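You operate a simulated robot arm through the tools that you are given. There is no shell and no other tool. Be economical: measure what you need, move in short steps, check, and stop when the job is done.

You are at the controls of a simulated two-armed robot. One attempt, no reset.

## Task
Turn the bundle to ACROSS and lay pouch 57 on it.
Fine: latch the large turntable after turning.

Only the result counts: the job must be done as asked and must still hold three seconds after the hand-in. Knocking over, shifting, dropping, spilling or breaking anything else fails it.

## Robot
Two 7-joint arms with fingered hands on one trunk, on a base that drives. Base frame: it is fixed to the floor where the robot stands at the start and does not move with it; the origin is under the middle of the robot, x ahead of it, y to its left, z up. Readings come in mm, degrees, newtons and seconds.
The left shoulder is at the start at [25, 214, 1208], the right one opposite. With the tool pointing down near the work surface each hand reaches from about 120 to 600 mm from the robot's upright axis, wherever it stands, measured 20 degrees to its own side. Places, roughly: fence latch [500, -1100, 600]; large turntable [700, 0, 800]; top of the board bundle [800, 0, 900]; top of the large turntable [800, 0, 800]; turn latch [500, 0, 600]. Payload 3.3 kg a hand.
The TCP of each hand is the grasp point between the finger pads, 26 mm short of the fingertips. In the tool frame z runs along the fingers and y along their closing line. Largest opening 132 mm; the body of the gripper starts 73 mm behind the TCP. The gripper is a hand of 2 fingers: y runs from the thumb to the fingers, the wrist lies at [0, 0, -224] in the tool frame.
Orientation is told as [roll, pitch, yaw] about the base's x, y, z axes, in that order, counted from this pose: with the fingers straight down and closing along the base's y, the tool's x points along the base's -x, its y along +y and its z along -z.

## Interface
- The arms move only by the tool servo_tool. It takes "left_commands", "right_commands" or both (then of equal length, played together; a hand with none holds still); each is a list of rows, each an object of numbers (a shift or turn left out is 0): "dx", "dy", "dz": the shift along the tool's x, y, z in mm; "ax", "ay", "az": the turn, a rotation vector about the tool's x, y, z in degrees. In form: [{"dx": .., "dy": .., "dz": .., "ax": .., "ay": .., "az": ..}, ...]. A call has 1 to 8 rows; each row is the pose to reach, as a shift and turn from the pose commanded when the call began, along the tool's axes at that moment. Rows are played at 5 a second. More than 50 mm and 8.6 degrees between two rows, and nothing of the call is played. A pose out of reach is approached as far as the arm can. The call stops where the force on the tool passes 40 N (or 10 N more than at its start, if that is more) or the arm is blocked; 0.2 s more then pass. In this call time passes only in rows, and 0.2 s behind the last. It gives the time, the measured TCP pose, the force on the tool (base axes), the opening and the grip force at its end, in the units of the frame above (readings bear some noise), with the torque about the TCP (base axes, N m) and any sound that the robot's microphone picked up, and new pictures: "show" is both (left out), scene, wrist or none (wrist: the cameras of the hands that moved).
- Cameras (640 x 400 px; columns grow to the right, rows downward): "scene" is now at [90.4, -32.7, 1369.2]; the picture's right is [-0.40, -0.92, 0.00], its down [-0.63, 0.28, -0.72] and it looks along [0.66, -0.29, -0.69] (base axes); focal length 254 px, centre (320, 200). "left" rides on the left gripper at [-65, -3, -99] in its tool frame; the picture's right is [0.04, -1.00, 0.00], its down [0.83, 0.03, -0.55] and it looks along [0.55, 0.02, 0.83] (tool axes); focal length 261 px, centre (320, 200). "right" rides on the right gripper at [66, -3, -99] in its tool frame; the picture's right is [0.04, 1.00, 0.00], its down [-0.83, 0.03, -0.55] and it looks along [-0.55, 0.02, 0.83] (tool axes); focal length 261 px, centre (320, 200). There is no depth. A picture from a camera that has moved, and an enlarged one, comes with that camera's place and axes in the base frame and with its lens.
- move_column(by): slides the trunk up (or, below 0, down) by that many mm; the arms and the scene camera ride with it, the base frame stays. It gives what a move gives, with no picture.
- roll_base(legs): drives the robot by 1 to 6 legs, each [ahead, left, turn to the left] in mm, mm and degrees, along the robot's own axes; the way and the turn of a leg run together, so that a leg with both is an arc; at most 1500 mm and 180 degrees a leg. The arms and the cameras ride along, it lands a little off, and it stops where it bumps. It gives what a move gives, and a new picture of the scene camera.
- move_fingers(finger1, thumb_bend, hand): sets how far each is bent, from 0 (flat) to 1 (curled in); at 0.3 the hand is open as for a grip, at 0.7 the pads meet at the TCP. One left out holds its place. A second passes; each finger stops where it meets its share of the squeeze, and holds until it gets a number again. It is the only way to open and close the hand. It gives what a move gives, with no picture; readings hold the bend of each and the force on the fingers (four entries, about 0 where the hand has none), thumb and palm.
- turn_head(pan, tilt): turns the head with the scene camera to pan (to the left, within 86 degrees either way) and tilt (down, from -29 to 69), counted from straight ahead of the robot. It gives what a move gives, and a new picture of the scene camera.
- close_up(camera, box): a new picture of the part [left, top, right, bottom] of that camera's present view, enlarged. The clock stands still meanwhile.
- close_job(): hands the job in; it is judged then, once.

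Work in short steps. Places have to be worked out from the pictures, the camera data and where the tool is seen: move nearer, look again, correct. Check each grasp and each placing, and mend what went wrong. You have 120 turns and 260 pictures in all, those below and enlarged ones among them. Open the grippers and draw the arms clear of the work before you hand the job in, unless the task says otherwise; then end with one line.

The tools are called after ">>>" by a JSON object that holds its "method" and its "body". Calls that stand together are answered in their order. servo_tool: Moves the arms, as the interface text tells. Its arguments: {"type":"object","properties":{"left_commands":{"type":"array","items":{"type":"object","properties":{"dx":{"type":"number"},"dy":{"type":"number"},"dz":{"type":"number"},"ax":{"type":"number"},"ay":{"type":"number"},"az":{"type":"number"}}}},"right_commands":{"type":"array","items":{"type":"object","properties":{"dx":{"type":"number"},"dy":{"type":"number"},"dz":{"type":"number"},"ax":{"type":"number"},"ay":{"type":"number"},"az":{"type":"number"}}}},"show":{"type":"string","enum":["both","scene","wrist","none"]}},"required":[]} The other tools are called the same way: move_column (by) slides the trunk up or down; move_fingers (finger1, thumb_bend, hand) moves the fingers one by one; roll_base (legs) drives the base; turn_head (pan, tilt) turns the head that bears the scene camera; close_up (camera, box) takes an enlarged picture of a part of a camera's view; close_job () hands the job in.

At the start:

```text
t: 0.0
left_tool_pos: [474.0, 93.7, 1141.9]
left_tcp_rot: [-2.6, 0.0, 2.7]
left_contact_force: [0.1, -0.6, 0.0]
left_wrist_torque: [0.01, 0.02, 0.0]
left_grip_width: 132.0
left_grip_force: 0.1
left_shape: jaw
left_bend: [0.3, 0.3]
left_finger forces: [0.0, 0.1, 0.0, 0.0, 0.0, 0.0]
right_tool_pos: [432.8, -392.1, 1133.9]
right_tcp_rot: [0.0, 0.0, 0.0]
right_contact_force: [-0.3, 0.1, 0.1]
right_wrist_torque: [-0.03, -0.02, 0.0]
right_grip_width: 132.0
right_grip_force: 0.1
right_shape: jaw
right_bend: [0.3, 0.3]
right_finger forces: [0.1, 0.1, 0.1, 0.0, 0.0, 0.1]
trunk travel left (down, up): [-490.0, 271.0]
robot x, y, heading: [1.9, 1.7, 0.1]
head pan, tilt: [-23.7, 43.8]
```

scene: 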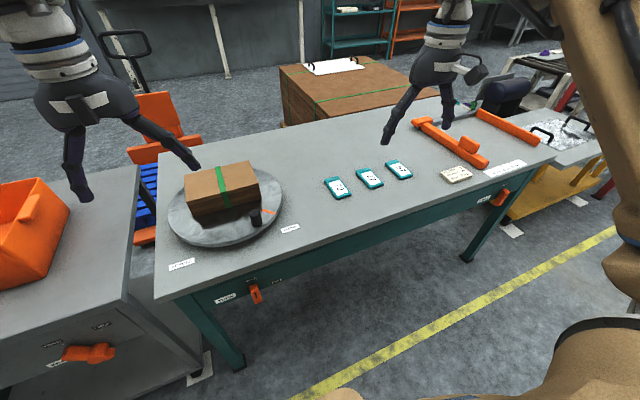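
right: 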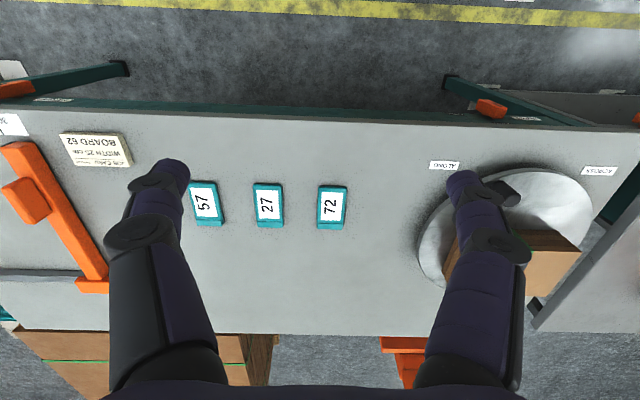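
left: 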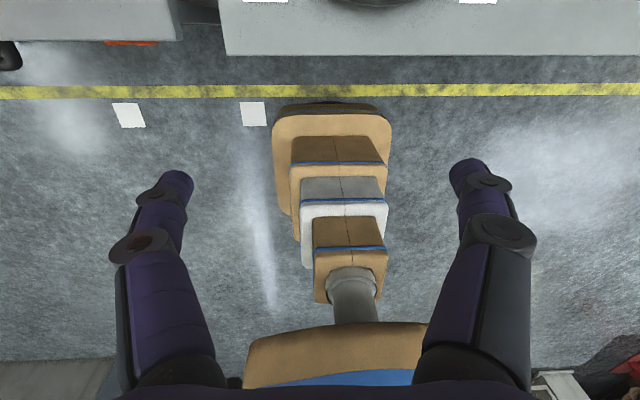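

The turntable with the bundle is ahead, with labels ALONG/ACROSS at its rim, and pouch 57 lies to the right. I look closer at the turntable, the latch and the pouches.

>>> {"method": "close_up", "body": {"camera": "scene", "box": [150, 140, 330, 320]}}

>>> {"method": "close_up", "body": {"camera": "scene", "box": [300, 100, 560, 262]}}

>>> {"method": "turn_head", "body": {"pan": 0, "tilt": 45}}

```text
2.22 times, centred on (240, 230) of scene
camera zoom: at [90.4, -32.7, 1369.2], right [-0.4, -0.92, 0.0], down [-0.63, 0.28, -0.72], along [0.66, -0.29, -0.69], focal length 565 px, centre (498, 133)
```

zoom: 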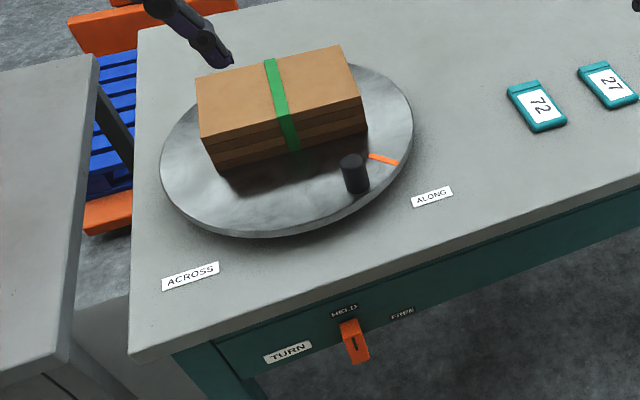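

```text
2.46 times, centred on (430, 181) of scene
camera zoom: at [90.4, -32.7, 1369.2], right [-0.4, -0.92, 0.0], down [-0.63, 0.28, -0.72], along [0.66, -0.29, -0.69], focal length 626 px, centre (49, 247)
```

zoom: 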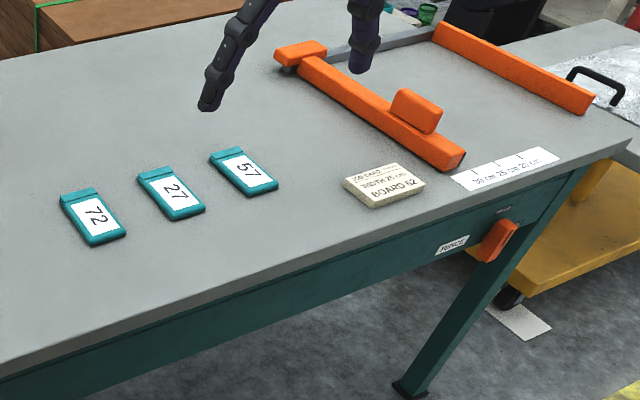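

```text
t: 0.9
left_tool_pos: [474.5, 94.0, 1141.9]
left_tcp_rot: [-2.7, 0.1, 3.0]
left_contact_force: [-0.2, -0.5, 0.0]
left_wrist_torque: [0.0, 0.02, 0.02]
left_grip_width: 131.8
left_grip_force: 0.1
left_shape: jaw
left_bend: [0.3, 0.3]
left_finger forces: [0.0, 0.1, 0.1, 0.1, 0.0, 0.0]
right_tool_pos: [432.9, -392.1, 1133.9]
right_tcp_rot: [0.0, 0.0, -0.1]
right_contact_force: [0.7, -0.4, -0.1]
right_wrist_torque: [0.01, 0.02, 0.0]
right_grip_width: 131.8
right_grip_force: 0.0
right_shape: jaw
right_bend: [0.3, 0.3]
right_finger forces: [0.0, 0.0, 0.0, 0.1, 0.0, 0.0]
trunk travel left (down, up): [-490.0, 271.0]
robot x, y, heading: [2.6, 2.2, -0.0]
head pan, tilt: [0.0, 45.0]
camera scene: at [96.3, 0.2, 1367.5], right [0.0, -1.0, 0.0], down [-0.71, 0.0, -0.71], along [0.71, 0.0, -0.71], focal length 254 px, centre (320, 200)
```

scene: 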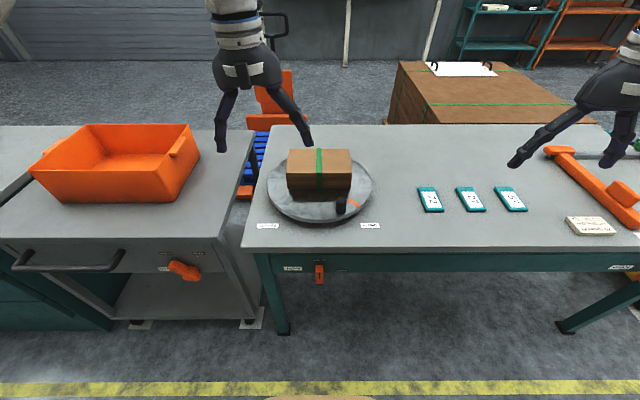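

The bundle sits on the disc with its pointer at ALONG (y≈-110); ACROSS is at y≈+154, a clockwise quarter turn. I study the latch.

>>> {"method": "close_up", "body": {"camera": "scene", "box": [270, 240, 390, 315]}}

>>> {"method": "close_up", "body": {"camera": "scene", "box": [250, 130, 410, 230]}}

>>> {"method": "close_up", "body": {"camera": "scene", "box": [130, 235, 250, 310]}}

```text
5.33 times, centred on (330, 278) of scene
camera zoom: at [96.3, 0.2, 1367.5], right [0.0, -1.0, 0.0], down [-0.71, 0.0, -0.71], along [0.71, 0.0, -0.71], focal length 1356 px, centre (267, -213)
```

zoom: 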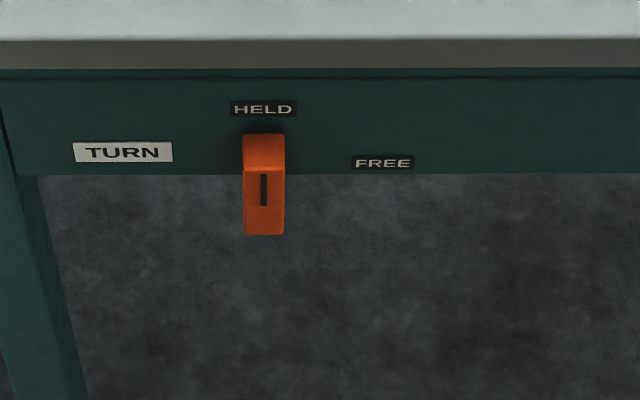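

```text
4.00 times, centred on (330, 180) of scene
camera zoom: at [96.3, 0.2, 1367.5], right [0.0, -1.0, 0.0], down [-0.71, 0.0, -0.71], along [0.71, 0.0, -0.71], focal length 1017 px, centre (280, 280)
```

zoom: 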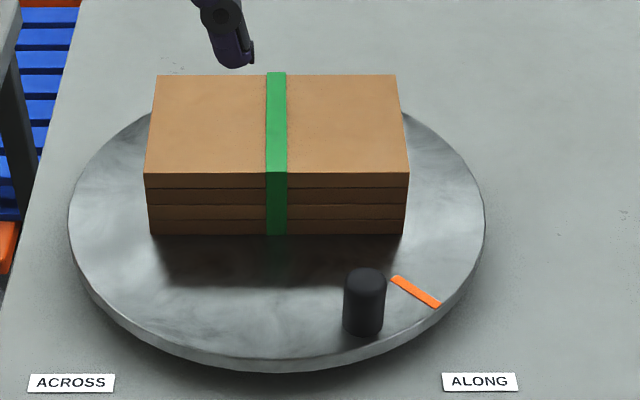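

```text
5.33 times, centred on (190, 272) of scene
camera zoom: at [96.3, 0.2, 1367.5], right [0.0, -1.0, 0.0], down [-0.71, 0.0, -0.71], along [0.71, 0.0, -0.71], focal length 1356 px, centre (1013, -187)
```

zoom: 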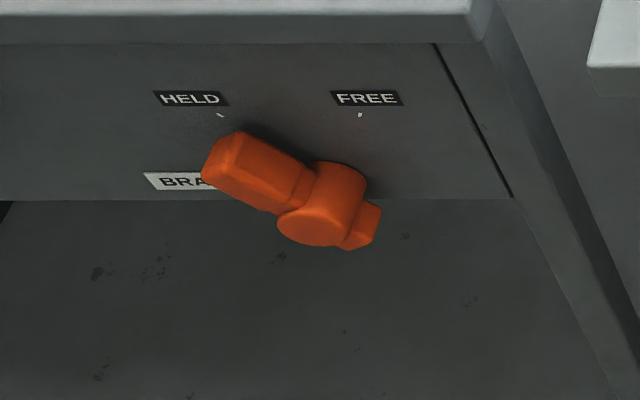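

The latch is a bar knob at about [490, 2, 623] with its mark up to HELD; FREE lies a quarter turn clockwise. I back off and shift right so the left arm faces it.

>>> {"method": "roll_base", "body": {"legs": [[-200, -200, 0]]}}

>>> {"method": "move_column", "body": {"by": -400}}

>>> {"method": "turn_head", "body": {"pan": 15, "tilt": 25}}

```text
t: 2.9
left_tool_pos: [273.9, -107.2, 1142.4]
left_tcp_rot: [-2.8, 0.1, 2.9]
left_contact_force: [-0.7, 0.2, -0.3]
left_wrist_torque: [0.03, -0.03, 0.01]
left_grip_width: 132.0
left_grip_force: 0.1
left_shape: jaw
left_bend: [0.3, 0.3]
left_finger forces: [0.0, 0.0, 0.0, 0.0, 0.0, 0.0]
right_tool_pos: [231.4, -594.7, 1134.0]
right_tcp_rot: [0.0, 0.0, -0.1]
right_contact_force: [-0.5, -0.6, -0.3]
right_wrist_torque: [0.04, 0.0, -0.02]
right_grip_width: 131.8
right_grip_force: 0.1
right_shape: jaw
right_bend: [0.3, 0.3]
right_finger forces: [0.0, 0.0, 0.1, 0.1, 0.0, 0.0]
trunk travel left (down, up): [-490.0, 271.0]
robot x, y, heading: [-198.2, -200.1, 0.2]
head pan, tilt: [0.0, 45.0]
camera scene: at [-104.4, -201.4, 1367.5], right [0.0, -1.0, 0.0], down [-0.71, 0.0, -0.71], along [0.71, 0.0, -0.71], focal length 254 px, centre (320, 200)
```

scene: 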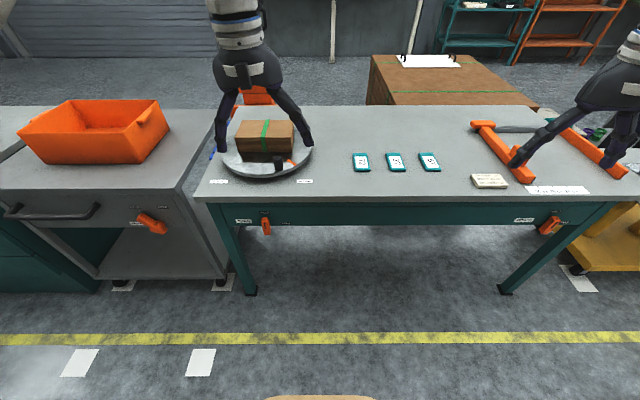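

```text
t: 6.7
left_tool_pos: [273.8, -106.0, 741.4]
left_tcp_rot: [-2.6, 0.2, 2.9]
left_contact_force: [0.6, 0.4, 0.6]
left_wrist_torque: [-0.01, -0.04, -0.01]
left_grip_width: 131.8
left_grip_force: 0.0
left_shape: jaw
left_bend: [0.3, 0.3]
left_finger forces: [0.0, 0.1, 0.0, 0.0, 0.0, 0.0]
right_tool_pos: [232.9, -592.7, 733.0]
right_tcp_rot: [0.0, 0.0, 0.0]
right_contact_force: [-0.5, -0.3, 0.0]
right_wrist_torque: [-0.01, -0.01, 0.02]
right_grip_width: 132.2
right_grip_force: 0.1
right_shape: jaw
right_bend: [0.3, 0.3]
right_finger forces: [0.0, 0.1, 0.0, 0.0, 0.0, 0.1]
trunk travel left (down, up): [-90.0, 671.0]
robot x, y, heading: [-199.6, -202.2, 0.3]
head pan, tilt: [0.0, 45.0]
```

```text
t: 7.5
left_tool_pos: [274.4, -105.1, 741.8]
left_tcp_rot: [-2.7, 0.2, 2.8]
left_contact_force: [0.7, 0.8, -0.6]
left_wrist_torque: [0.0, 0.0, 0.01]
left_grip_width: 132.0
left_grip_force: 0.0
left_shape: jaw
left_bend: [0.3, 0.3]
left_finger forces: [0.0, 0.0, 0.1, 0.0, 0.0, 0.0]
right_tool_pos: [233.4, -592.6, 734.0]
right_tcp_rot: [0.0, 0.1, -0.1]
right_contact_force: [0.0, 0.0, -0.1]
right_wrist_torque: [-0.02, -0.04, -0.01]
right_grip_width: 131.9
right_grip_force: 0.1
right_shape: jaw
right_bend: [0.3, 0.3]
right_finger forces: [0.0, 0.0, 0.0, 0.1, 0.0, 0.0]
trunk travel left (down, up): [-90.0, 671.0]
robot x, y, heading: [-199.5, -201.3, -0.2]
head pan, tilt: [15.0, 25.0]
camera scene: at [-5.8, -176.8, 989.9], right [0.26, -0.97, 0.0], down [-0.41, -0.11, -0.91], along [0.88, 0.23, -0.42], focal length 254 px, centre (320, 200)
```

scene: 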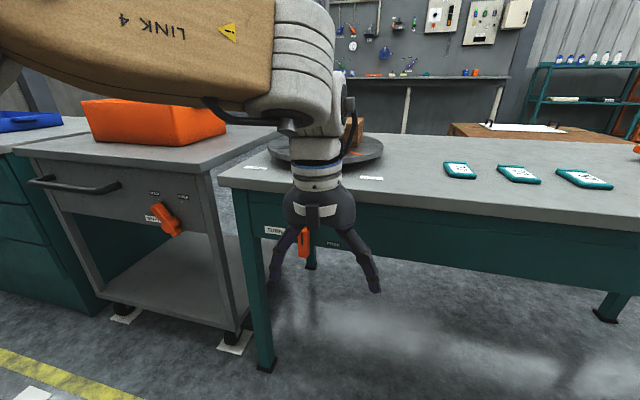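

Now I swing the left hand to point forward in front of the knob, in two calls.

>>> {"method": "servo_tool", "body": {"left_commands": [{"dx": -7, "dy": 13, "dz": 15, "ay": -8.4}, {"dx": -14, "dy": 26, "dz": 30, "ay": -16.8}, {"dx": -21, "dy": 40, "dz": 45, "ay": -25.2}, {"dx": -28, "dy": 53, "dz": 60, "ay": -33.6}, {"dx": -35, "dy": 66, "dz": 75, "ay": -42}, {"dx": -42, "dy": 80, "dz": 90, "ay": -50.4}, {"dx": -49, "dy": 94, "dz": 105, "ay": -58.8}, {"dx": -56, "dy": 107, "dz": 119, "ay": -67.2}], "show": "scene"}}

```text
t: 9.3
left_tool_pos: [329.7, -5.0, 621.6]
left_tcp_rot: [-6.6, -66.7, 8.8]
left_contact_force: [0.1, 0.1, -0.6]
left_wrist_torque: [-0.03, -0.04, -0.04]
left_grip_width: 131.9
left_grip_force: 0.1
left_shape: jaw
left_bend: [0.3, 0.3]
left_finger forces: [0.1, 0.1, 0.0, 0.0, 0.1, 0.0]
left hand out of reach, approached as far as the arm can: row 8
right_tool_pos: [231.7, -593.5, 732.5]
right_tcp_rot: [0.0, 0.0, -0.1]
right_contact_force: [-0.3, 0.4, 0.8]
right_wrist_torque: [-0.02, 0.01, 0.01]
right_grip_width: 131.9
right_grip_force: 0.0
right_shape: jaw
right_bend: [0.3, 0.3]
right_finger forces: [0.0, 0.0, 0.0, 0.0, 0.0, 0.1]
trunk travel left (down, up): [-90.0, 671.0]
robot x, y, heading: [-199.9, -201.7, -0.2]
head pan, tilt: [15.0, 25.0]
camera scene: at [-5.7, -176.2, 989.9], right [0.26, -0.97, 0.0], down [-0.41, -0.11, -0.91], along [0.88, 0.23, -0.42], focal length 254 px, centre (320, 200)
```

scene: 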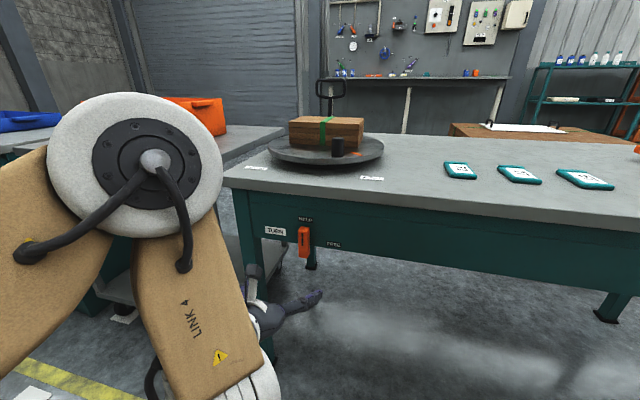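

Forward pointing reached 67°; near the arm's limit. I lower the trunk a bit more and raise the hand to finish the turn.

>>> {"method": "move_column", "body": {"by": -85}}

>>> {"method": "servo_tool", "body": {"left_commands": [{"dx": -25, "dy": 1, "dz": 2}, {"dx": -50, "dy": 3, "dz": 4}, {"dx": -75, "dy": 5, "dz": 5}, {"dx": -92, "dy": 7, "dz": 5, "ay": -7}, {"dx": -92, "dy": 7, "dz": 5, "ay": -15}, {"dx": -92, "dy": 7, "dz": 5, "ay": -22}], "show": "both"}}

```text
t: 10.5
left_tool_pos: [330.3, -5.9, 487.3]
left_tcp_rot: [-4.7, -60.2, 7.4]
left_contact_force: [0.3, -0.2, -0.6]
left_wrist_torque: [0.03, 0.0, 0.01]
left_grip_width: 132.1
left_grip_force: 0.2
left_shape: jaw
left_bend: [0.3, 0.3]
left_finger forces: [0.0, 0.0, 0.0, 0.1, 0.0, 0.0]
right_tool_pos: [232.1, -593.0, 648.6]
right_tcp_rot: [0.0, 0.0, 0.0]
right_contact_force: [0.7, -0.7, 0.0]
right_wrist_torque: [0.02, 0.01, 0.0]
right_grip_width: 131.9
right_grip_force: 0.1
right_shape: jaw
right_bend: [0.3, 0.3]
right_finger forces: [0.1, 0.0, 0.0, 0.1, 0.0, 0.1]
trunk travel left (down, up): [-5.0, 756.0]
robot x, y, heading: [-200.0, -200.5, 0.0]
head pan, tilt: [15.0, 25.0]
```

```text
t: 11.9
left_tool_pos: [414.7, 5.0, 582.3]
left_tcp_rot: [-11.7, -78.5, 14.8]
left_contact_force: [-0.5, -0.3, 0.2]
left_wrist_torque: [-0.02, 0.02, -0.01]
left_grip_width: 131.9
left_grip_force: 0.1
left_shape: jaw
left_bend: [0.3, 0.3]
left_finger forces: [0.0, 0.0, 0.1, 0.1, 0.0, 0.0]
left hand out of reach, approached as far as the arm can: row 5, 6
right_tool_pos: [233.2, -592.4, 649.7]
right_tcp_rot: [0.1, 0.0, 0.0]
right_contact_force: [0.0, -0.2, 0.4]
right_wrist_torque: [0.02, -0.01, 0.01]
right_grip_width: 132.2
right_grip_force: 0.1
right_shape: jaw
right_bend: [0.3, 0.3]
right_finger forces: [0.0, 0.0, 0.0, 0.1, 0.0, 0.1]
trunk travel left (down, up): [-5.0, 756.0]
robot x, y, heading: [-199.3, -199.7, 0.1]
head pan, tilt: [15.0, 25.0]
camera scene: at [29.1, -176.6, 899.2], right [0.26, -0.97, 0.0], down [-0.41, -0.11, -0.91], along [0.88, 0.23, -0.42], focal length 254 px, centre (320, 200)
camera left: at [332.3, 0.0, 665.3], right [0.05, -1.0, 0.0], down [-0.7, -0.03, -0.71], along [0.71, 0.03, -0.7], focal length 261 px, centre (320, 200)
```

scene: 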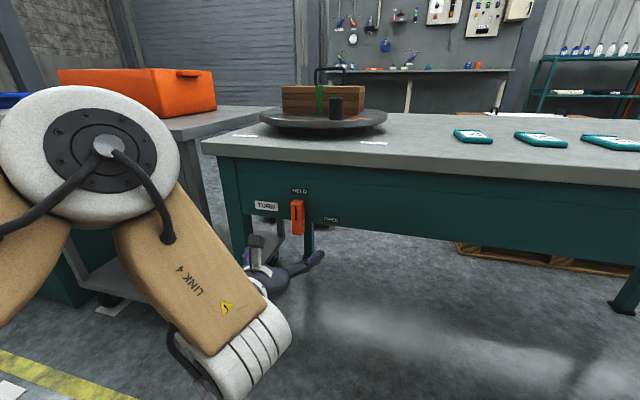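
left: 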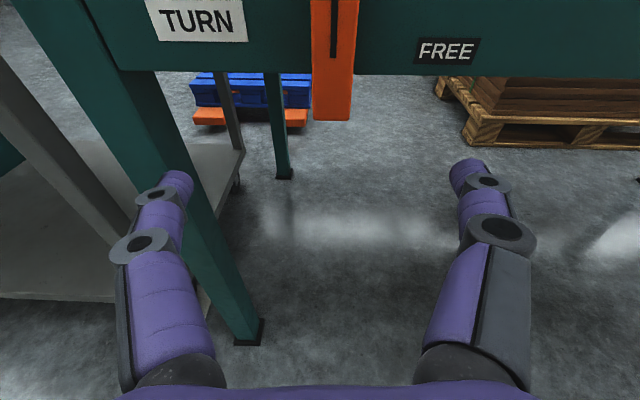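

The hand now points almost level and the knob sits near [490, 0, 622]. I'll push it around with closed fingers: close the hand and go to the upper left of the knob.

>>> {"method": "move_fingers", "body": {"hand": "left", "finger1": 0.7, "thumb_bend": 0.7}}

>>> {"method": "servo_tool", "body": {"left_commands": [{"dx": -18, "dy": 8, "dz": 3}, {"dx": -36, "dy": 16, "dz": 6}, {"dx": -54, "dy": 20, "dz": 9}, {"dx": -72, "dy": 22, "dz": 12}], "show": "both"}}

```text
t: 12.9
left_tool_pos: [415.0, 6.2, 583.6]
left_tcp_rot: [-11.9, -78.3, 14.7]
left_contact_force: [0.1, -0.1, 0.5]
left_wrist_torque: [0.0, 0.0, 0.02]
left_grip_width: 2.3
left_grip_force: 0.2
left_shape: fingers
left_bend: [0.7, 0.7]
left_finger forces: [0.0, 0.0, 0.0, 0.0, 0.1, 0.1]
right_tool_pos: [233.6, -593.3, 649.1]
right_tcp_rot: [0.1, 0.1, 0.1]
right_contact_force: [-0.2, -0.6, -0.1]
right_wrist_torque: [0.03, -0.02, 0.0]
right_grip_width: 132.0
right_grip_force: 0.1
right_shape: jaw
right_bend: [0.3, 0.3]
right_finger forces: [0.1, 0.0, 0.0, 0.0, 0.0, 0.1]
trunk travel left (down, up): [-5.0, 756.0]
robot x, y, heading: [-202.9, -202.7, -0.0]
head pan, tilt: [15.0, 25.0]
```

```text
t: 13.9
left_tool_pos: [440.4, 30.7, 649.7]
left_tcp_rot: [-11.8, -78.4, 14.6]
left_contact_force: [0.2, 0.2, -0.3]
left_wrist_torque: [0.01, 0.0, 0.0]
left_grip_width: 2.1
left_grip_force: 0.0
left_shape: fingers
left_bend: [0.7, 0.7]
left_finger forces: [0.0, 0.0, 0.0, 0.1, 0.1, 0.0]
right_tool_pos: [233.1, -593.3, 647.8]
right_tcp_rot: [0.0, 0.0, 0.0]
right_contact_force: [-0.5, 0.4, 0.4]
right_wrist_torque: [0.03, 0.0, -0.02]
right_grip_width: 132.2
right_grip_force: 0.0
right_shape: jaw
right_bend: [0.3, 0.3]
right_finger forces: [0.0, 0.0, 0.0, 0.0, 0.0, 0.1]
trunk travel left (down, up): [-5.0, 756.0]
robot x, y, heading: [-202.4, -200.9, -0.1]
head pan, tilt: [15.0, 25.0]
camera scene: at [29.2, -176.8, 899.1], right [0.26, -0.97, 0.0], down [-0.41, -0.11, -0.91], along [0.88, 0.23, -0.42], focal length 254 px, centre (320, 200)
camera left: at [357.5, 25.9, 732.6], right [0.05, -1.0, 0.0], down [-0.71, -0.03, -0.71], along [0.71, 0.03, -0.71], focal length 261 px, centre (320, 200)
```

scene: 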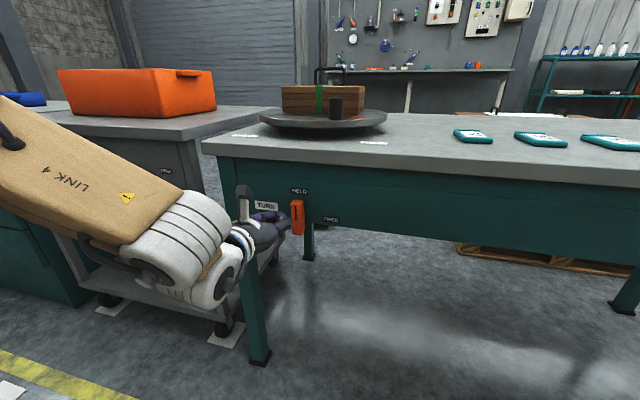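
left: 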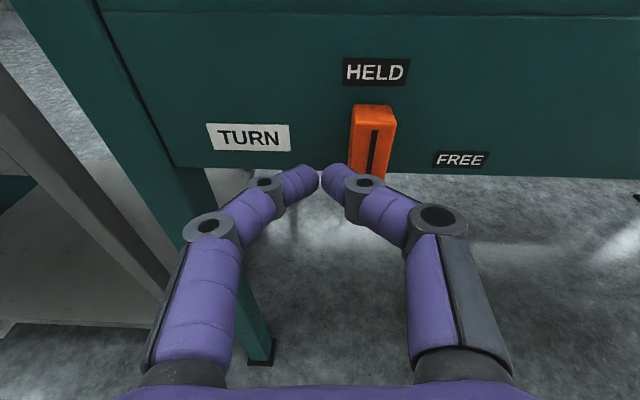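

Tips are at about x=466, left of and level with the upper half of the knob. I advance 36 mm beside it, slightly further left.

>>> {"method": "servo_tool", "body": {"left_commands": [{"dx": -8, "dy": 6, "dz": 10}, {"dx": -12, "dy": 6, "dz": 22}, {"dx": -15, "dy": 6, "dz": 34}], "show": "wrist"}}

```text
t: 14.7
left_tool_pos: [476.5, 39.6, 657.2]
left_tcp_rot: [-11.8, -78.4, 14.6]
left_contact_force: [0.0, 0.1, 1.0]
left_wrist_torque: [0.01, 0.0, -0.01]
left_grip_width: 2.0
left_grip_force: 0.0
left_shape: fingers
left_bend: [0.7, 0.7]
left_finger forces: [0.1, 0.0, 0.1, 0.0, 0.1, 0.0]
right_tool_pos: [232.0, -592.8, 647.8]
right_tcp_rot: [0.1, 0.0, 0.1]
right_contact_force: [-0.1, 0.2, -0.7]
right_wrist_torque: [-0.05, 0.02, 0.02]
right_grip_width: 131.7
right_grip_force: 0.0
right_shape: jaw
right_bend: [0.3, 0.3]
right_finger forces: [0.0, 0.1, 0.0, 0.0, 0.1, 0.0]
trunk travel left (down, up): [-5.0, 756.0]
robot x, y, heading: [-202.0, -200.6, 0.1]
head pan, tilt: [15.0, 25.0]
camera left: at [393.5, 34.6, 740.0], right [0.05, -1.0, 0.0], down [-0.71, -0.03, -0.71], along [0.71, 0.03, -0.71], focal length 261 px, centre (320, 200)
```

left: 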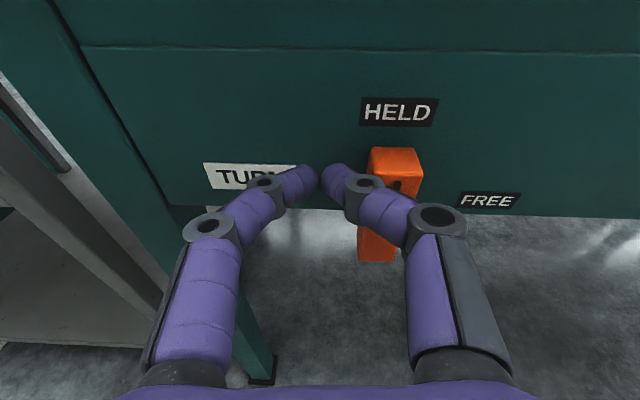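

The V-shaped fingers would wedge on the knob's face. I back off, open the thumb so only the left finger's tip pushes, and re-advance.

>>> {"method": "servo_tool", "body": {"left_commands": [{"dz": -20}, {"dz": -45}], "show": "none"}}

>>> {"method": "move_fingers", "body": {"hand": "left", "thumb_bend": 0.3}}

>>> {"method": "servo_tool", "body": {"left_commands": [{"dx": 2, "dz": 15}, {"dx": 4, "dz": 30}, {"dx": 6, "dz": 42}], "show": "wrist"}}

```text
t: 15.3
left_tool_pos: [432.6, 38.7, 665.8]
left_tcp_rot: [-12.1, -78.5, 15.0]
left_contact_force: [-0.1, -0.2, 0.5]
left_wrist_torque: [0.01, -0.02, -0.04]
left_grip_width: 1.8
left_grip_force: 0.1
left_shape: fingers
left_bend: [0.7, 0.7]
left_finger forces: [0.1, 0.0, 0.1, 0.1, 0.0, 0.0]
right_tool_pos: [232.3, -593.3, 649.1]
right_tcp_rot: [0.0, 0.0, 0.0]
right_contact_force: [-0.6, 0.6, 0.2]
right_wrist_torque: [-0.02, 0.0, -0.05]
right_grip_width: 132.0
right_grip_force: 0.0
right_shape: jaw
right_bend: [0.3, 0.3]
right_finger forces: [0.0, 0.0, 0.1, 0.0, 0.1, 0.0]
trunk travel left (down, up): [-5.0, 756.0]
robot x, y, heading: [-200.8, -200.3, -0.1]
head pan, tilt: [15.0, 25.0]
```

```text
t: 16.3
left_tool_pos: [432.0, 37.7, 666.0]
left_tcp_rot: [-11.9, -78.4, 14.8]
left_contact_force: [0.3, -0.5, -0.2]
left_wrist_torque: [-0.01, -0.01, 0.0]
left_grip_width: 67.4
left_grip_force: 0.0
left_shape: fingers
left_bend: [0.7, 0.3]
left_finger forces: [0.0, 0.0, 0.0, 0.1, 0.0, 0.0]
right_tool_pos: [233.6, -591.4, 649.5]
right_tcp_rot: [-0.1, 0.0, -0.1]
right_contact_force: [-0.5, -0.2, -0.6]
right_wrist_torque: [0.03, 0.02, 0.02]
right_grip_width: 131.7
right_grip_force: 0.0
right_shape: jaw
right_bend: [0.3, 0.3]
right_finger forces: [0.0, 0.1, 0.0, 0.0, 0.0, 0.0]
trunk travel left (down, up): [-5.0, 756.0]
robot x, y, heading: [-202.5, -201.1, -0.1]
head pan, tilt: [15.0, 25.0]
```

```text
t: 17.1
left_tool_pos: [472.0, 38.1, 651.0]
left_tcp_rot: [-11.9, -78.5, 14.6]
left_contact_force: [0.0, -0.6, -0.9]
left_wrist_torque: [0.01, -0.02, -0.02]
left_grip_width: 67.8
left_grip_force: 0.1
left_shape: fingers
left_bend: [0.7, 0.3]
left_finger forces: [0.1, 0.1, 0.1, 0.0, 0.0, 0.0]
right_tool_pos: [232.4, -592.1, 649.8]
right_tcp_rot: [0.0, 0.0, 0.0]
right_contact_force: [0.1, 0.3, 0.0]
right_wrist_torque: [-0.01, -0.02, -0.01]
right_grip_width: 132.4
right_grip_force: 0.1
right_shape: jaw
right_bend: [0.3, 0.3]
right_finger forces: [0.1, 0.1, 0.1, 0.1, 0.1, 0.1]
trunk travel left (down, up): [-5.0, 756.0]
robot x, y, heading: [-200.7, -200.7, -0.3]
head pan, tilt: [15.0, 25.0]
camera left: at [389.2, 34.0, 734.8], right [0.05, -1.0, 0.0], down [-0.71, -0.03, -0.71], along [0.71, 0.03, -0.71], focal length 261 px, centre (320, 200)
```

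left: 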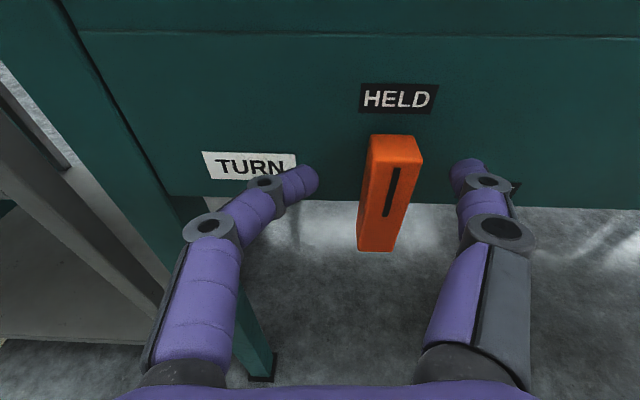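

The open hand straddles the knob. I now sweep the left finger rightward on an arc to push the pointer toward FREE.

>>> {"method": "servo_tool", "body": {"left_commands": [{"dx": -3, "dy": -12}, {"dx": -5, "dy": -23, "dz": -1}, {"dx": -11, "dy": -38, "dz": -3}, {"dx": -11, "dy": -47, "dz": -3}, {"dx": -10, "dy": -55, "dz": -3}, {"dx": -5, "dy": -62, "dz": -3}, {"dx": 0, "dy": -68, "dz": -2}, {"dx": 6, "dy": -70, "dz": -1}], "show": "both"}}

```text
t: 18.9
left_tool_pos: [473.2, -31.6, 648.8]
left_tcp_rot: [-11.9, -78.4, 14.9]
left_contact_force: [1.0, 0.4, 1.1]
left_wrist_torque: [-0.03, 0.01, 0.01]
left_grip_width: 67.1
left_grip_force: 0.6
left_shape: fingers
left_bend: [0.7, 0.3]
left_finger forces: [0.6, 0.0, 0.0, 0.1, 0.1, 0.0]
right_tool_pos: [232.4, -591.9, 647.4]
right_tcp_rot: [0.0, 0.0, -0.1]
right_contact_force: [1.3, -0.4, 0.0]
right_wrist_torque: [0.02, -0.02, -0.01]
right_grip_width: 131.6
right_grip_force: 0.1
right_shape: jaw
right_bend: [0.3, 0.3]
right_finger forces: [0.0, 0.1, 0.0, 0.0, 0.0, 0.1]
trunk travel left (down, up): [-5.0, 756.0]
robot x, y, heading: [-197.7, -199.1, 0.0]
head pan, tilt: [15.0, 25.0]
camera scene: at [29.2, -176.8, 899.1], right [0.26, -0.97, 0.0], down [-0.41, -0.11, -0.91], along [0.88, 0.23, -0.42], focal length 254 px, centre (320, 200)
camera left: at [390.5, -36.6, 732.1], right [0.05, -1.0, 0.0], down [-0.7, -0.03, -0.71], along [0.71, 0.03, -0.71], focal length 261 px, centre (320, 200)
```

scene: 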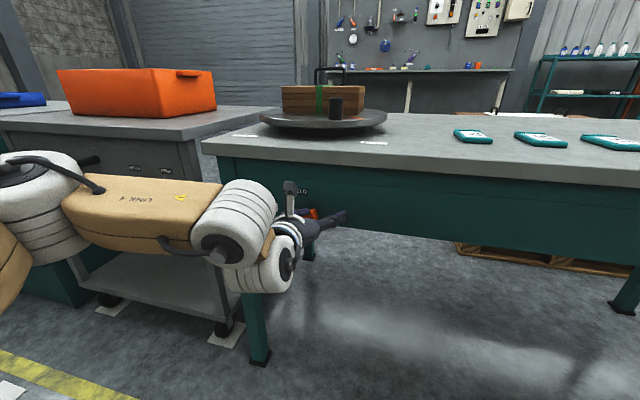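
left: 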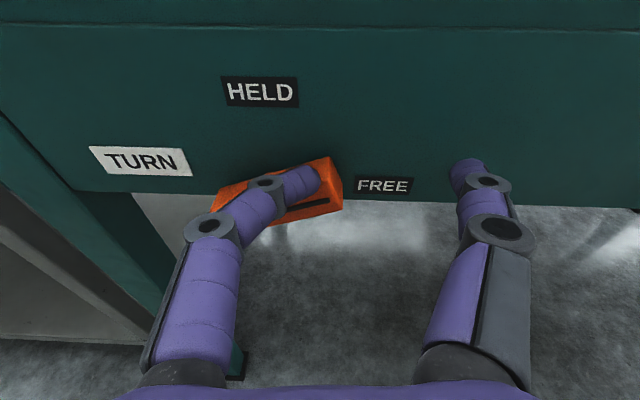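

The knob has swung to nearly FREE. I press down a bit more to seat it.

>>> {"method": "servo_tool", "body": {"left_commands": [{"dx": 6}, {"dx": 12}, {"dx": 18}], "show": "wrist"}}

```text
t: 19.7
left_tool_pos: [470.4, -31.6, 637.5]
left_tcp_rot: [-13.3, -79.0, 16.2]
left_contact_force: [7.1, 0.1, 21.5]
left_wrist_torque: [0.18, -0.62, -0.05]
left_grip_width: 67.2
left_grip_force: 10.6
left_shape: fingers
left_bend: [0.7, 0.3]
left_finger forces: [21.4, 0.1, 0.1, 0.0, 0.0, 0.1]
right_tool_pos: [232.2, -594.1, 650.0]
right_tcp_rot: [0.0, -0.2, 0.0]
right_contact_force: [-0.1, 0.6, -0.1]
right_wrist_torque: [0.0, 0.0, -0.01]
right_grip_width: 132.2
right_grip_force: 0.1
right_shape: jaw
right_bend: [0.3, 0.3]
right_finger forces: [0.0, 0.0, 0.0, 0.0, 0.0, 0.1]
trunk travel left (down, up): [-5.0, 756.0]
robot x, y, heading: [-199.3, -202.9, 0.1]
head pan, tilt: [15.0, 25.0]
camera left: at [386.2, -37.6, 719.2], right [0.05, -1.0, 0.0], down [-0.7, -0.04, -0.72], along [0.72, 0.03, -0.7], focal length 261 px, centre (320, 200)
```

left: 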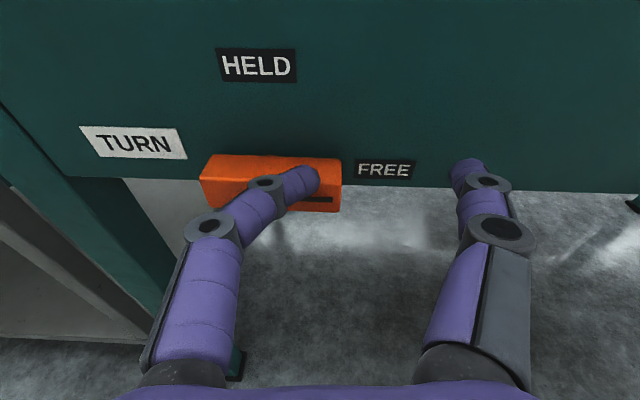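

The knob is seated at FREE against its stop. I withdraw and turn the hand back down while clear of the table.

>>> {"method": "servo_tool", "body": {"left_commands": [{"dx": -15}, {"dx": -15, "dz": -40}, {"dx": -10, "dz": -85}, {"dx": -5, "dz": -125}], "show": "none"}}

>>> {"method": "servo_tool", "body": {"left_commands": [{"ay": 8.4}, {"ay": 16.8}, {"ay": 25.2}, {"ay": 33.6}, {"ay": 42}, {"ay": 50.4}, {"ay": 58.8}, {"ay": 67.2}], "show": "none"}}

```text
t: 20.7
left_tool_pos: [349.6, -36.0, 662.3]
left_tcp_rot: [-11.1, -78.6, 14.3]
left_contact_force: [0.0, -0.2, -0.6]
left_wrist_torque: [0.04, 0.0, 0.01]
left_grip_width: 67.4
left_grip_force: 0.0
left_shape: fingers
left_bend: [0.7, 0.3]
left_finger forces: [0.0, 0.0, 0.0, 0.1, 0.0, 0.0]
right_tool_pos: [232.9, -592.3, 649.2]
right_tcp_rot: [-0.1, 0.0, 0.1]
right_contact_force: [0.2, 0.4, -0.4]
right_wrist_torque: [-0.03, 0.05, 0.01]
right_grip_width: 132.2
right_grip_force: 0.1
right_shape: jaw
right_bend: [0.3, 0.3]
right_finger forces: [0.0, 0.1, 0.0, 0.1, 0.0, 0.0]
trunk travel left (down, up): [-5.0, 756.0]
robot x, y, heading: [-197.7, -200.0, -0.0]
head pan, tilt: [15.0, 25.0]
```

```text
t: 22.5
left_tool_pos: [348.2, -37.9, 661.5]
left_tcp_rot: [-2.4, -11.4, 3.5]
left_contact_force: [0.4, 0.8, 0.2]
left_wrist_torque: [-0.03, -0.04, 0.0]
left_grip_width: 67.4
left_grip_force: 0.0
left_shape: fingers
left_bend: [0.7, 0.3]
left_finger forces: [0.1, 0.0, 0.1, 0.1, 0.1, 0.0]
right_tool_pos: [231.9, -592.1, 648.6]
right_tcp_rot: [0.1, -0.1, 0.0]
right_contact_force: [-0.5, -0.1, 0.6]
right_wrist_torque: [0.0, 0.0, 0.0]
right_grip_width: 132.0
right_grip_force: 0.0
right_shape: jaw
right_bend: [0.3, 0.3]
right_finger forces: [0.0, 0.0, 0.0, 0.1, 0.0, 0.1]
trunk travel left (down, up): [-5.0, 756.0]
robot x, y, heading: [-205.0, -201.7, -0.1]
head pan, tilt: [15.0, 25.0]
```

Hand is nearly down again. I raise the trunk fully back, then drive up to the table and look at the turntable.

>>> {"method": "move_column", "body": {"by": 485}}

>>> {"method": "move_fingers", "body": {"hand": "left", "finger1": 0.3, "thumb_bend": 0.3}}

>>> {"method": "roll_base", "body": {"legs": [[370, 130, 0]]}}

>>> {"method": "turn_head", "body": {"pan": 10, "tilt": 50}}

```text
refused: 485 is not a number from -400 to 400
```

```text
t: 23.5
left_tool_pos: [348.2, -38.7, 660.4]
left_tcp_rot: [-2.4, -11.4, 3.6]
left_contact_force: [-0.4, -0.4, -0.6]
left_wrist_torque: [-0.01, 0.01, 0.02]
left_grip_width: 133.0
left_grip_force: 0.0
left_shape: fingers
left_bend: [0.3, 0.3]
left_finger forces: [0.1, 0.0, 0.0, 0.1, 0.0, 0.0]
right_tool_pos: [232.3, -593.0, 648.7]
right_tcp_rot: [-0.1, 0.0, 0.0]
right_contact_force: [0.3, 0.5, -0.2]
right_wrist_torque: [0.0, 0.03, 0.01]
right_grip_width: 131.8
right_grip_force: 0.0
right_shape: jaw
right_bend: [0.3, 0.3]
right_finger forces: [0.0, 0.0, 0.0, 0.1, 0.0, 0.0]
trunk travel left (down, up): [-5.0, 756.0]
robot x, y, heading: [-201.0, -200.4, 0.0]
head pan, tilt: [15.0, 25.0]
```

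```text
t: 24.8
left_tool_pos: [440.7, -4.1, 662.9]
left_tcp_rot: [-2.1, -10.4, 3.6]
left_contact_force: [-16.4, 1.7, 9.4]
left_wrist_torque: [-0.18, -2.49, 0.24]
left_grip_width: 133.1
left_grip_force: 0.0
left_shape: fingers
left_bend: [0.3, 0.3]
left_finger forces: [0.0, 0.0, 0.1, 0.0, 0.1, 0.1]
right_tool_pos: [334.5, -556.4, 648.8]
right_tcp_rot: [0.1, 0.0, 0.1]
right_contact_force: [0.6, 0.1, -0.6]
right_wrist_torque: [0.02, 0.04, 0.02]
right_grip_width: 132.1
right_grip_force: 0.1
right_shape: jaw
right_bend: [0.3, 0.3]
right_finger forces: [0.0, 0.0, 0.0, 0.0, 0.0, 0.1]
trunk travel left (down, up): [-5.0, 756.0]
robot x, y, heading: [-93.5, -166.5, 0.3]
head pan, tilt: [15.0, 25.0]
stopped in leg 1: the force on the tool passed its limit (the readings are from after the stop); the commanded pose is now the measured one
camera scene: at [129.2, -141.1, 899.6], right [0.26, -0.97, 0.0], down [-0.41, -0.11, -0.91], along [0.88, 0.24, -0.42], focal length 254 px, centre (320, 200)
```

scene: 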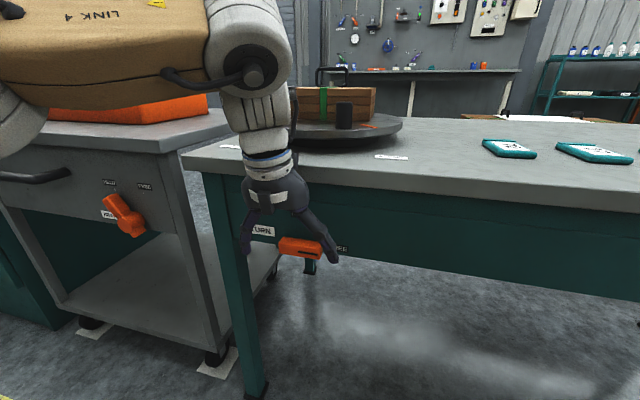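

```text
t: 25.7
left_tool_pos: [441.7, -2.7, 663.4]
left_tcp_rot: [-2.3, -10.3, 3.6]
left_contact_force: [-19.2, 4.6, 13.3]
left_wrist_torque: [-0.35, -3.18, 0.32]
left_grip_width: 133.1
left_grip_force: 0.0
left_shape: fingers
left_bend: [0.3, 0.3]
left_finger forces: [0.0, 0.0, 0.1, 0.0, 0.0, 0.0]
right_tool_pos: [334.2, -557.2, 648.1]
right_tcp_rot: [0.1, 0.0, 0.1]
right_contact_force: [-0.2, 0.6, -0.1]
right_wrist_torque: [0.03, -0.01, -0.01]
right_grip_width: 131.9
right_grip_force: 0.0
right_shape: jaw
right_bend: [0.3, 0.3]
right_finger forces: [0.0, 0.1, 0.1, 0.0, 0.0, 0.0]
trunk travel left (down, up): [-5.0, 756.0]
robot x, y, heading: [-96.7, -164.4, 0.1]
head pan, tilt: [10.0, 50.0]
camera scene: at [115.7, -151.7, 862.4], right [0.17, -0.98, 0.0], down [-0.75, -0.13, -0.65], along [0.64, 0.11, -0.76], focal length 254 px, centre (320, 200)
```

scene: 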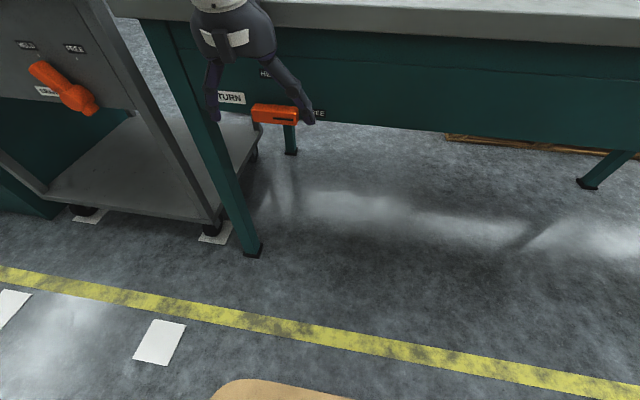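

The trunk command was refused (limit 400), so the hand touched the table edge lightly. I back off, then raise in two steps before driving.

>>> {"method": "roll_base", "body": {"legs": [[-120, 0, 0]]}}

>>> {"method": "move_column", "body": {"by": 300}}

>>> {"method": "move_column", "body": {"by": 185}}

```text
t: 27.0
left_tool_pos: [322.4, -2.5, 662.1]
left_tcp_rot: [-2.1, -10.2, 3.6]
left_contact_force: [0.2, 0.5, 0.1]
left_wrist_torque: [-0.01, 0.02, -0.02]
left_grip_width: 133.3
left_grip_force: 0.1
left_shape: fingers
left_bend: [0.3, 0.3]
left_finger forces: [0.1, 0.0, 0.1, 0.1, 0.1, 0.0]
right_tool_pos: [214.6, -557.2, 646.7]
right_tcp_rot: [0.1, 0.1, 0.2]
right_contact_force: [-0.2, 0.2, -0.4]
right_wrist_torque: [-0.01, 0.0, 0.0]
right_grip_width: 132.0
right_grip_force: 0.0
right_shape: jaw
right_bend: [0.3, 0.3]
right_finger forces: [0.0, 0.0, 0.0, 0.1, 0.0, 0.1]
trunk travel left (down, up): [-5.0, 756.0]
robot x, y, heading: [-218.8, -165.4, -0.2]
head pan, tilt: [10.0, 50.0]
camera scene: at [-2.8, -151.7, 861.6], right [0.17, -0.98, 0.0], down [-0.75, -0.13, -0.64], along [0.63, 0.11, -0.77], focal length 254 px, centre (320, 200)
```

scene: 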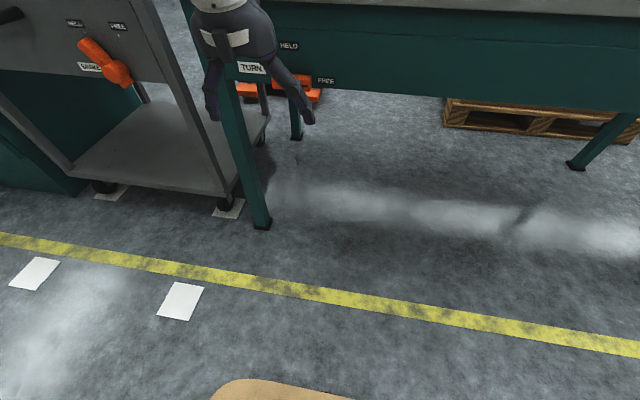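

```text
t: 30.0
left_tool_pos: [321.1, -3.3, 961.5]
left_tcp_rot: [-2.1, -10.2, 3.5]
left_contact_force: [0.5, 0.4, -0.3]
left_wrist_torque: [0.01, 0.0, -0.01]
left_grip_width: 133.3
left_grip_force: 0.1
left_shape: fingers
left_bend: [0.3, 0.3]
left_finger forces: [0.1, 0.0, 0.0, 0.0, 0.0, 0.0]
right_tool_pos: [215.5, -556.5, 948.1]
right_tcp_rot: [0.1, 0.1, 0.0]
right_contact_force: [0.3, 0.2, 0.2]
right_wrist_torque: [0.0, 0.02, 0.0]
right_grip_width: 131.9
right_grip_force: 0.0
right_shape: jaw
right_bend: [0.3, 0.3]
right_finger forces: [0.0, 0.1, 0.0, 0.0, 0.0, 0.0]
trunk travel left (down, up): [-305.0, 456.0]
robot x, y, heading: [-223.9, -163.5, 0.2]
head pan, tilt: [10.0, 50.0]
```

```text
t: 32.0
left_tool_pos: [319.5, -3.2, 1153.6]
left_tcp_rot: [-2.3, -11.0, 3.6]
left_contact_force: [-0.7, -0.3, 0.0]
left_wrist_torque: [0.02, 0.01, 0.02]
left_grip_width: 133.4
left_grip_force: 0.0
left_shape: fingers
left_bend: [0.3, 0.3]
left_finger forces: [0.0, 0.1, 0.0, 0.1, 0.0, 0.1]
right_tool_pos: [214.8, -555.7, 1131.1]
right_tcp_rot: [0.1, 0.2, 0.2]
right_contact_force: [-1.4, 0.2, 0.9]
right_wrist_torque: [0.0, 0.0, 0.0]
right_grip_width: 132.0
right_grip_force: 0.2
right_shape: jaw
right_bend: [0.3, 0.3]
right_finger forces: [0.0, 0.0, 0.0, 0.0, 0.0, 0.0]
trunk travel left (down, up): [-490.0, 271.0]
robot x, y, heading: [-218.1, -168.1, 0.3]
head pan, tilt: [10.0, 50.0]
```

Both hands are at z≈1140, well above the table. I drive to about x=160, y=-80.

>>> {"method": "roll_base", "body": {"legs": [[378, 88, 0]]}}

```text
t: 34.5
left_tool_pos: [701.0, 86.2, 1154.3]
left_tcp_rot: [-2.4, -11.1, 3.6]
left_contact_force: [0.1, -1.1, -0.2]
left_wrist_torque: [-0.01, -0.01, 0.04]
left_grip_width: 133.1
left_grip_force: 0.1
left_shape: fingers
left_bend: [0.3, 0.3]
left_finger forces: [0.1, 0.1, 0.1, 0.0, 0.0, 0.0]
right_tool_pos: [596.3, -466.7, 1133.2]
right_tcp_rot: [-0.1, 0.2, 0.1]
right_contact_force: [-0.2, -0.6, 0.3]
right_wrist_torque: [0.01, 0.04, -0.02]
right_grip_width: 131.8
right_grip_force: 0.1
right_shape: jaw
right_bend: [0.3, 0.3]
right_finger forces: [0.1, 0.0, 0.0, 0.1, 0.0, 0.1]
trunk travel left (down, up): [-490.0, 271.0]
robot x, y, heading: [159.3, -74.5, -0.1]
head pan, tilt: [10.0, 50.0]
camera scene: at [253.7, -62.3, 1360.5], right [0.17, -0.98, 0.0], down [-0.75, -0.13, -0.64], along [0.63, 0.11, -0.77], focal length 254 px, centre (320, 200)
```

scene: 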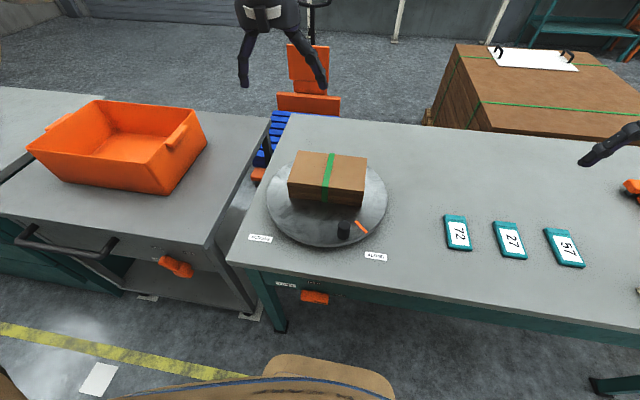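

Peg re-measured at about [609, -61], disc centre about [742, 2]. I straighten the left hand and yaw it so the closing line follows the peg's tangent.

>>> {"method": "servo_tool", "body": {"left_commands": [{"ax": 0.8, "ay": 3.7, "az": -7}, {"ax": 1.6, "ay": 7.4, "az": -14}, {"ax": 2.4, "ay": 11, "az": -21}], "show": "none"}}

```text
t: 35.3
left_tool_pos: [648.0, 33.2, 1154.5]
left_tcp_rot: [-6.3, 0.6, 22.1]
left_contact_force: [-0.2, -0.1, 0.4]
left_wrist_torque: [-0.01, 0.02, 0.0]
left_grip_width: 133.1
left_grip_force: 0.1
left_shape: fingers
left_bend: [0.3, 0.3]
left_finger forces: [0.0, 0.0, 0.0, 0.1, 0.1, 0.0]
left hand out of reach, approached as far as the arm can: row 1, 2, 3
right_tool_pos: [594.8, -466.9, 1132.2]
right_tcp_rot: [0.0, 0.2, 0.0]
right_contact_force: [-1.2, 0.2, 0.3]
right_wrist_torque: [0.04, 0.01, 0.02]
right_grip_width: 132.0
right_grip_force: 0.1
right_shape: jaw
right_bend: [0.3, 0.3]
right_finger forces: [0.0, 0.0, 0.0, 0.0, 0.0, 0.0]
trunk travel left (down, up): [-490.0, 271.0]
robot x, y, heading: [155.9, -75.5, 0.2]
head pan, tilt: [10.0, 50.0]
```

The hand drew in as far as reachable at that height. I move half of the way down towards the peg and check the reading.

>>> {"method": "servo_tool", "body": {"left_commands": [{"dx": 9, "dy": -9, "dz": 30}, {"dx": 18, "dy": -18, "dz": 60}, {"dx": 27, "dy": -27, "dz": 90}, {"dx": 36, "dy": -36, "dz": 120}], "show": "none"}}

```text
t: 36.3
left_tool_pos: [632.9, -30.3, 1038.0]
left_tcp_rot: [-6.4, 1.6, 23.6]
left_contact_force: [0.3, 0.2, 0.5]
left_wrist_torque: [0.03, -0.01, 0.02]
left_grip_width: 133.4
left_grip_force: 0.0
left_shape: fingers
left_bend: [0.3, 0.3]
left_finger forces: [0.0, 0.1, 0.0, 0.0, 0.1, 0.0]
right_tool_pos: [596.6, -467.6, 1132.0]
right_tcp_rot: [0.1, 0.1, 0.1]
right_contact_force: [0.2, 0.4, 1.4]
right_wrist_torque: [0.01, 0.0, -0.02]
right_grip_width: 132.1
right_grip_force: 0.1
right_shape: jaw
right_bend: [0.3, 0.3]
right_finger forces: [0.0, 0.0, 0.1, 0.1, 0.0, 0.1]
trunk travel left (down, up): [-490.0, 271.0]
robot x, y, heading: [162.4, -74.7, -0.0]
head pan, tilt: [10.0, 50.0]
```

Tracking is fine. I level the roll and go above the peg at z≈930, then look with the wrist camera.

>>> {"method": "servo_tool", "body": {"left_commands": [{"dx": 9, "dy": -2, "dz": 27, "ax": -1.6}, {"dx": 18, "dy": -4, "dz": 54, "ax": -3.2}, {"dx": 26, "dy": -6, "dz": 81, "ax": -4.8}, {"dx": 34, "dy": -7, "dz": 108, "ax": -6.4, "ay": -1.6}], "show": "both"}}

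```text
t: 37.3
left_tool_pos: [614.0, -50.6, 938.5]
left_tcp_rot: [-0.9, 0.1, 25.3]
left_contact_force: [0.1, -0.2, -0.1]
left_wrist_torque: [0.03, 0.01, 0.02]
left_grip_width: 133.2
left_grip_force: 0.0
left_shape: fingers
left_bend: [0.3, 0.3]
left_finger forces: [0.1, 0.1, 0.0, 0.0, 0.1, 0.1]
right_tool_pos: [594.9, -467.8, 1132.5]
right_tcp_rot: [-0.1, 0.0, 0.0]
right_contact_force: [-0.8, 0.2, -0.5]
right_wrist_torque: [-0.01, 0.04, -0.02]
right_grip_width: 131.8
right_grip_force: 0.2
right_shape: jaw
right_bend: [0.3, 0.3]
right_finger forces: [0.1, 0.0, 0.0, 0.0, 0.0, 0.0]
trunk travel left (down, up): [-490.0, 271.0]
robot x, y, heading: [159.5, -75.0, -0.2]
head pan, tilt: [10.0, 50.0]
camera scene: at [252.9, -62.3, 1360.5], right [0.17, -0.98, 0.0], down [-0.75, -0.13, -0.64], along [0.63, 0.11, -0.77], focal length 254 px, centre (320, 200)
camera left: at [675.3, -26.2, 1036.5], right [0.39, -0.92, 0.02], down [-0.77, -0.32, 0.55], along [-0.5, -0.23, -0.83], focal length 261 px, centre (320, 200)
```

scene: 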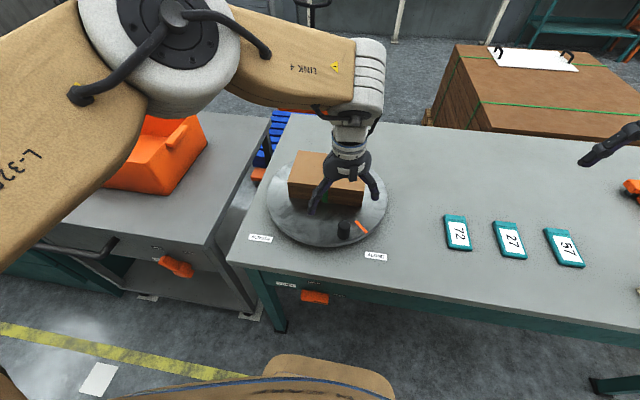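
left: 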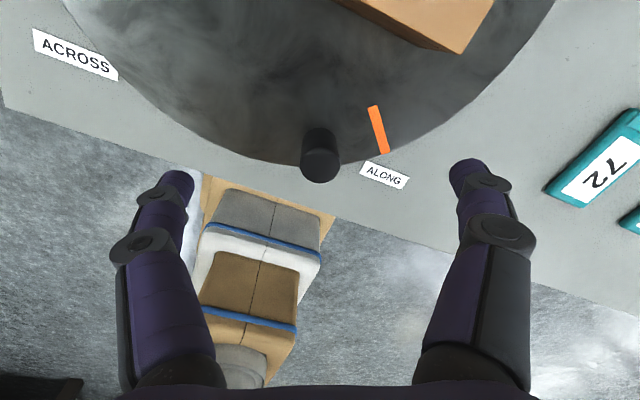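

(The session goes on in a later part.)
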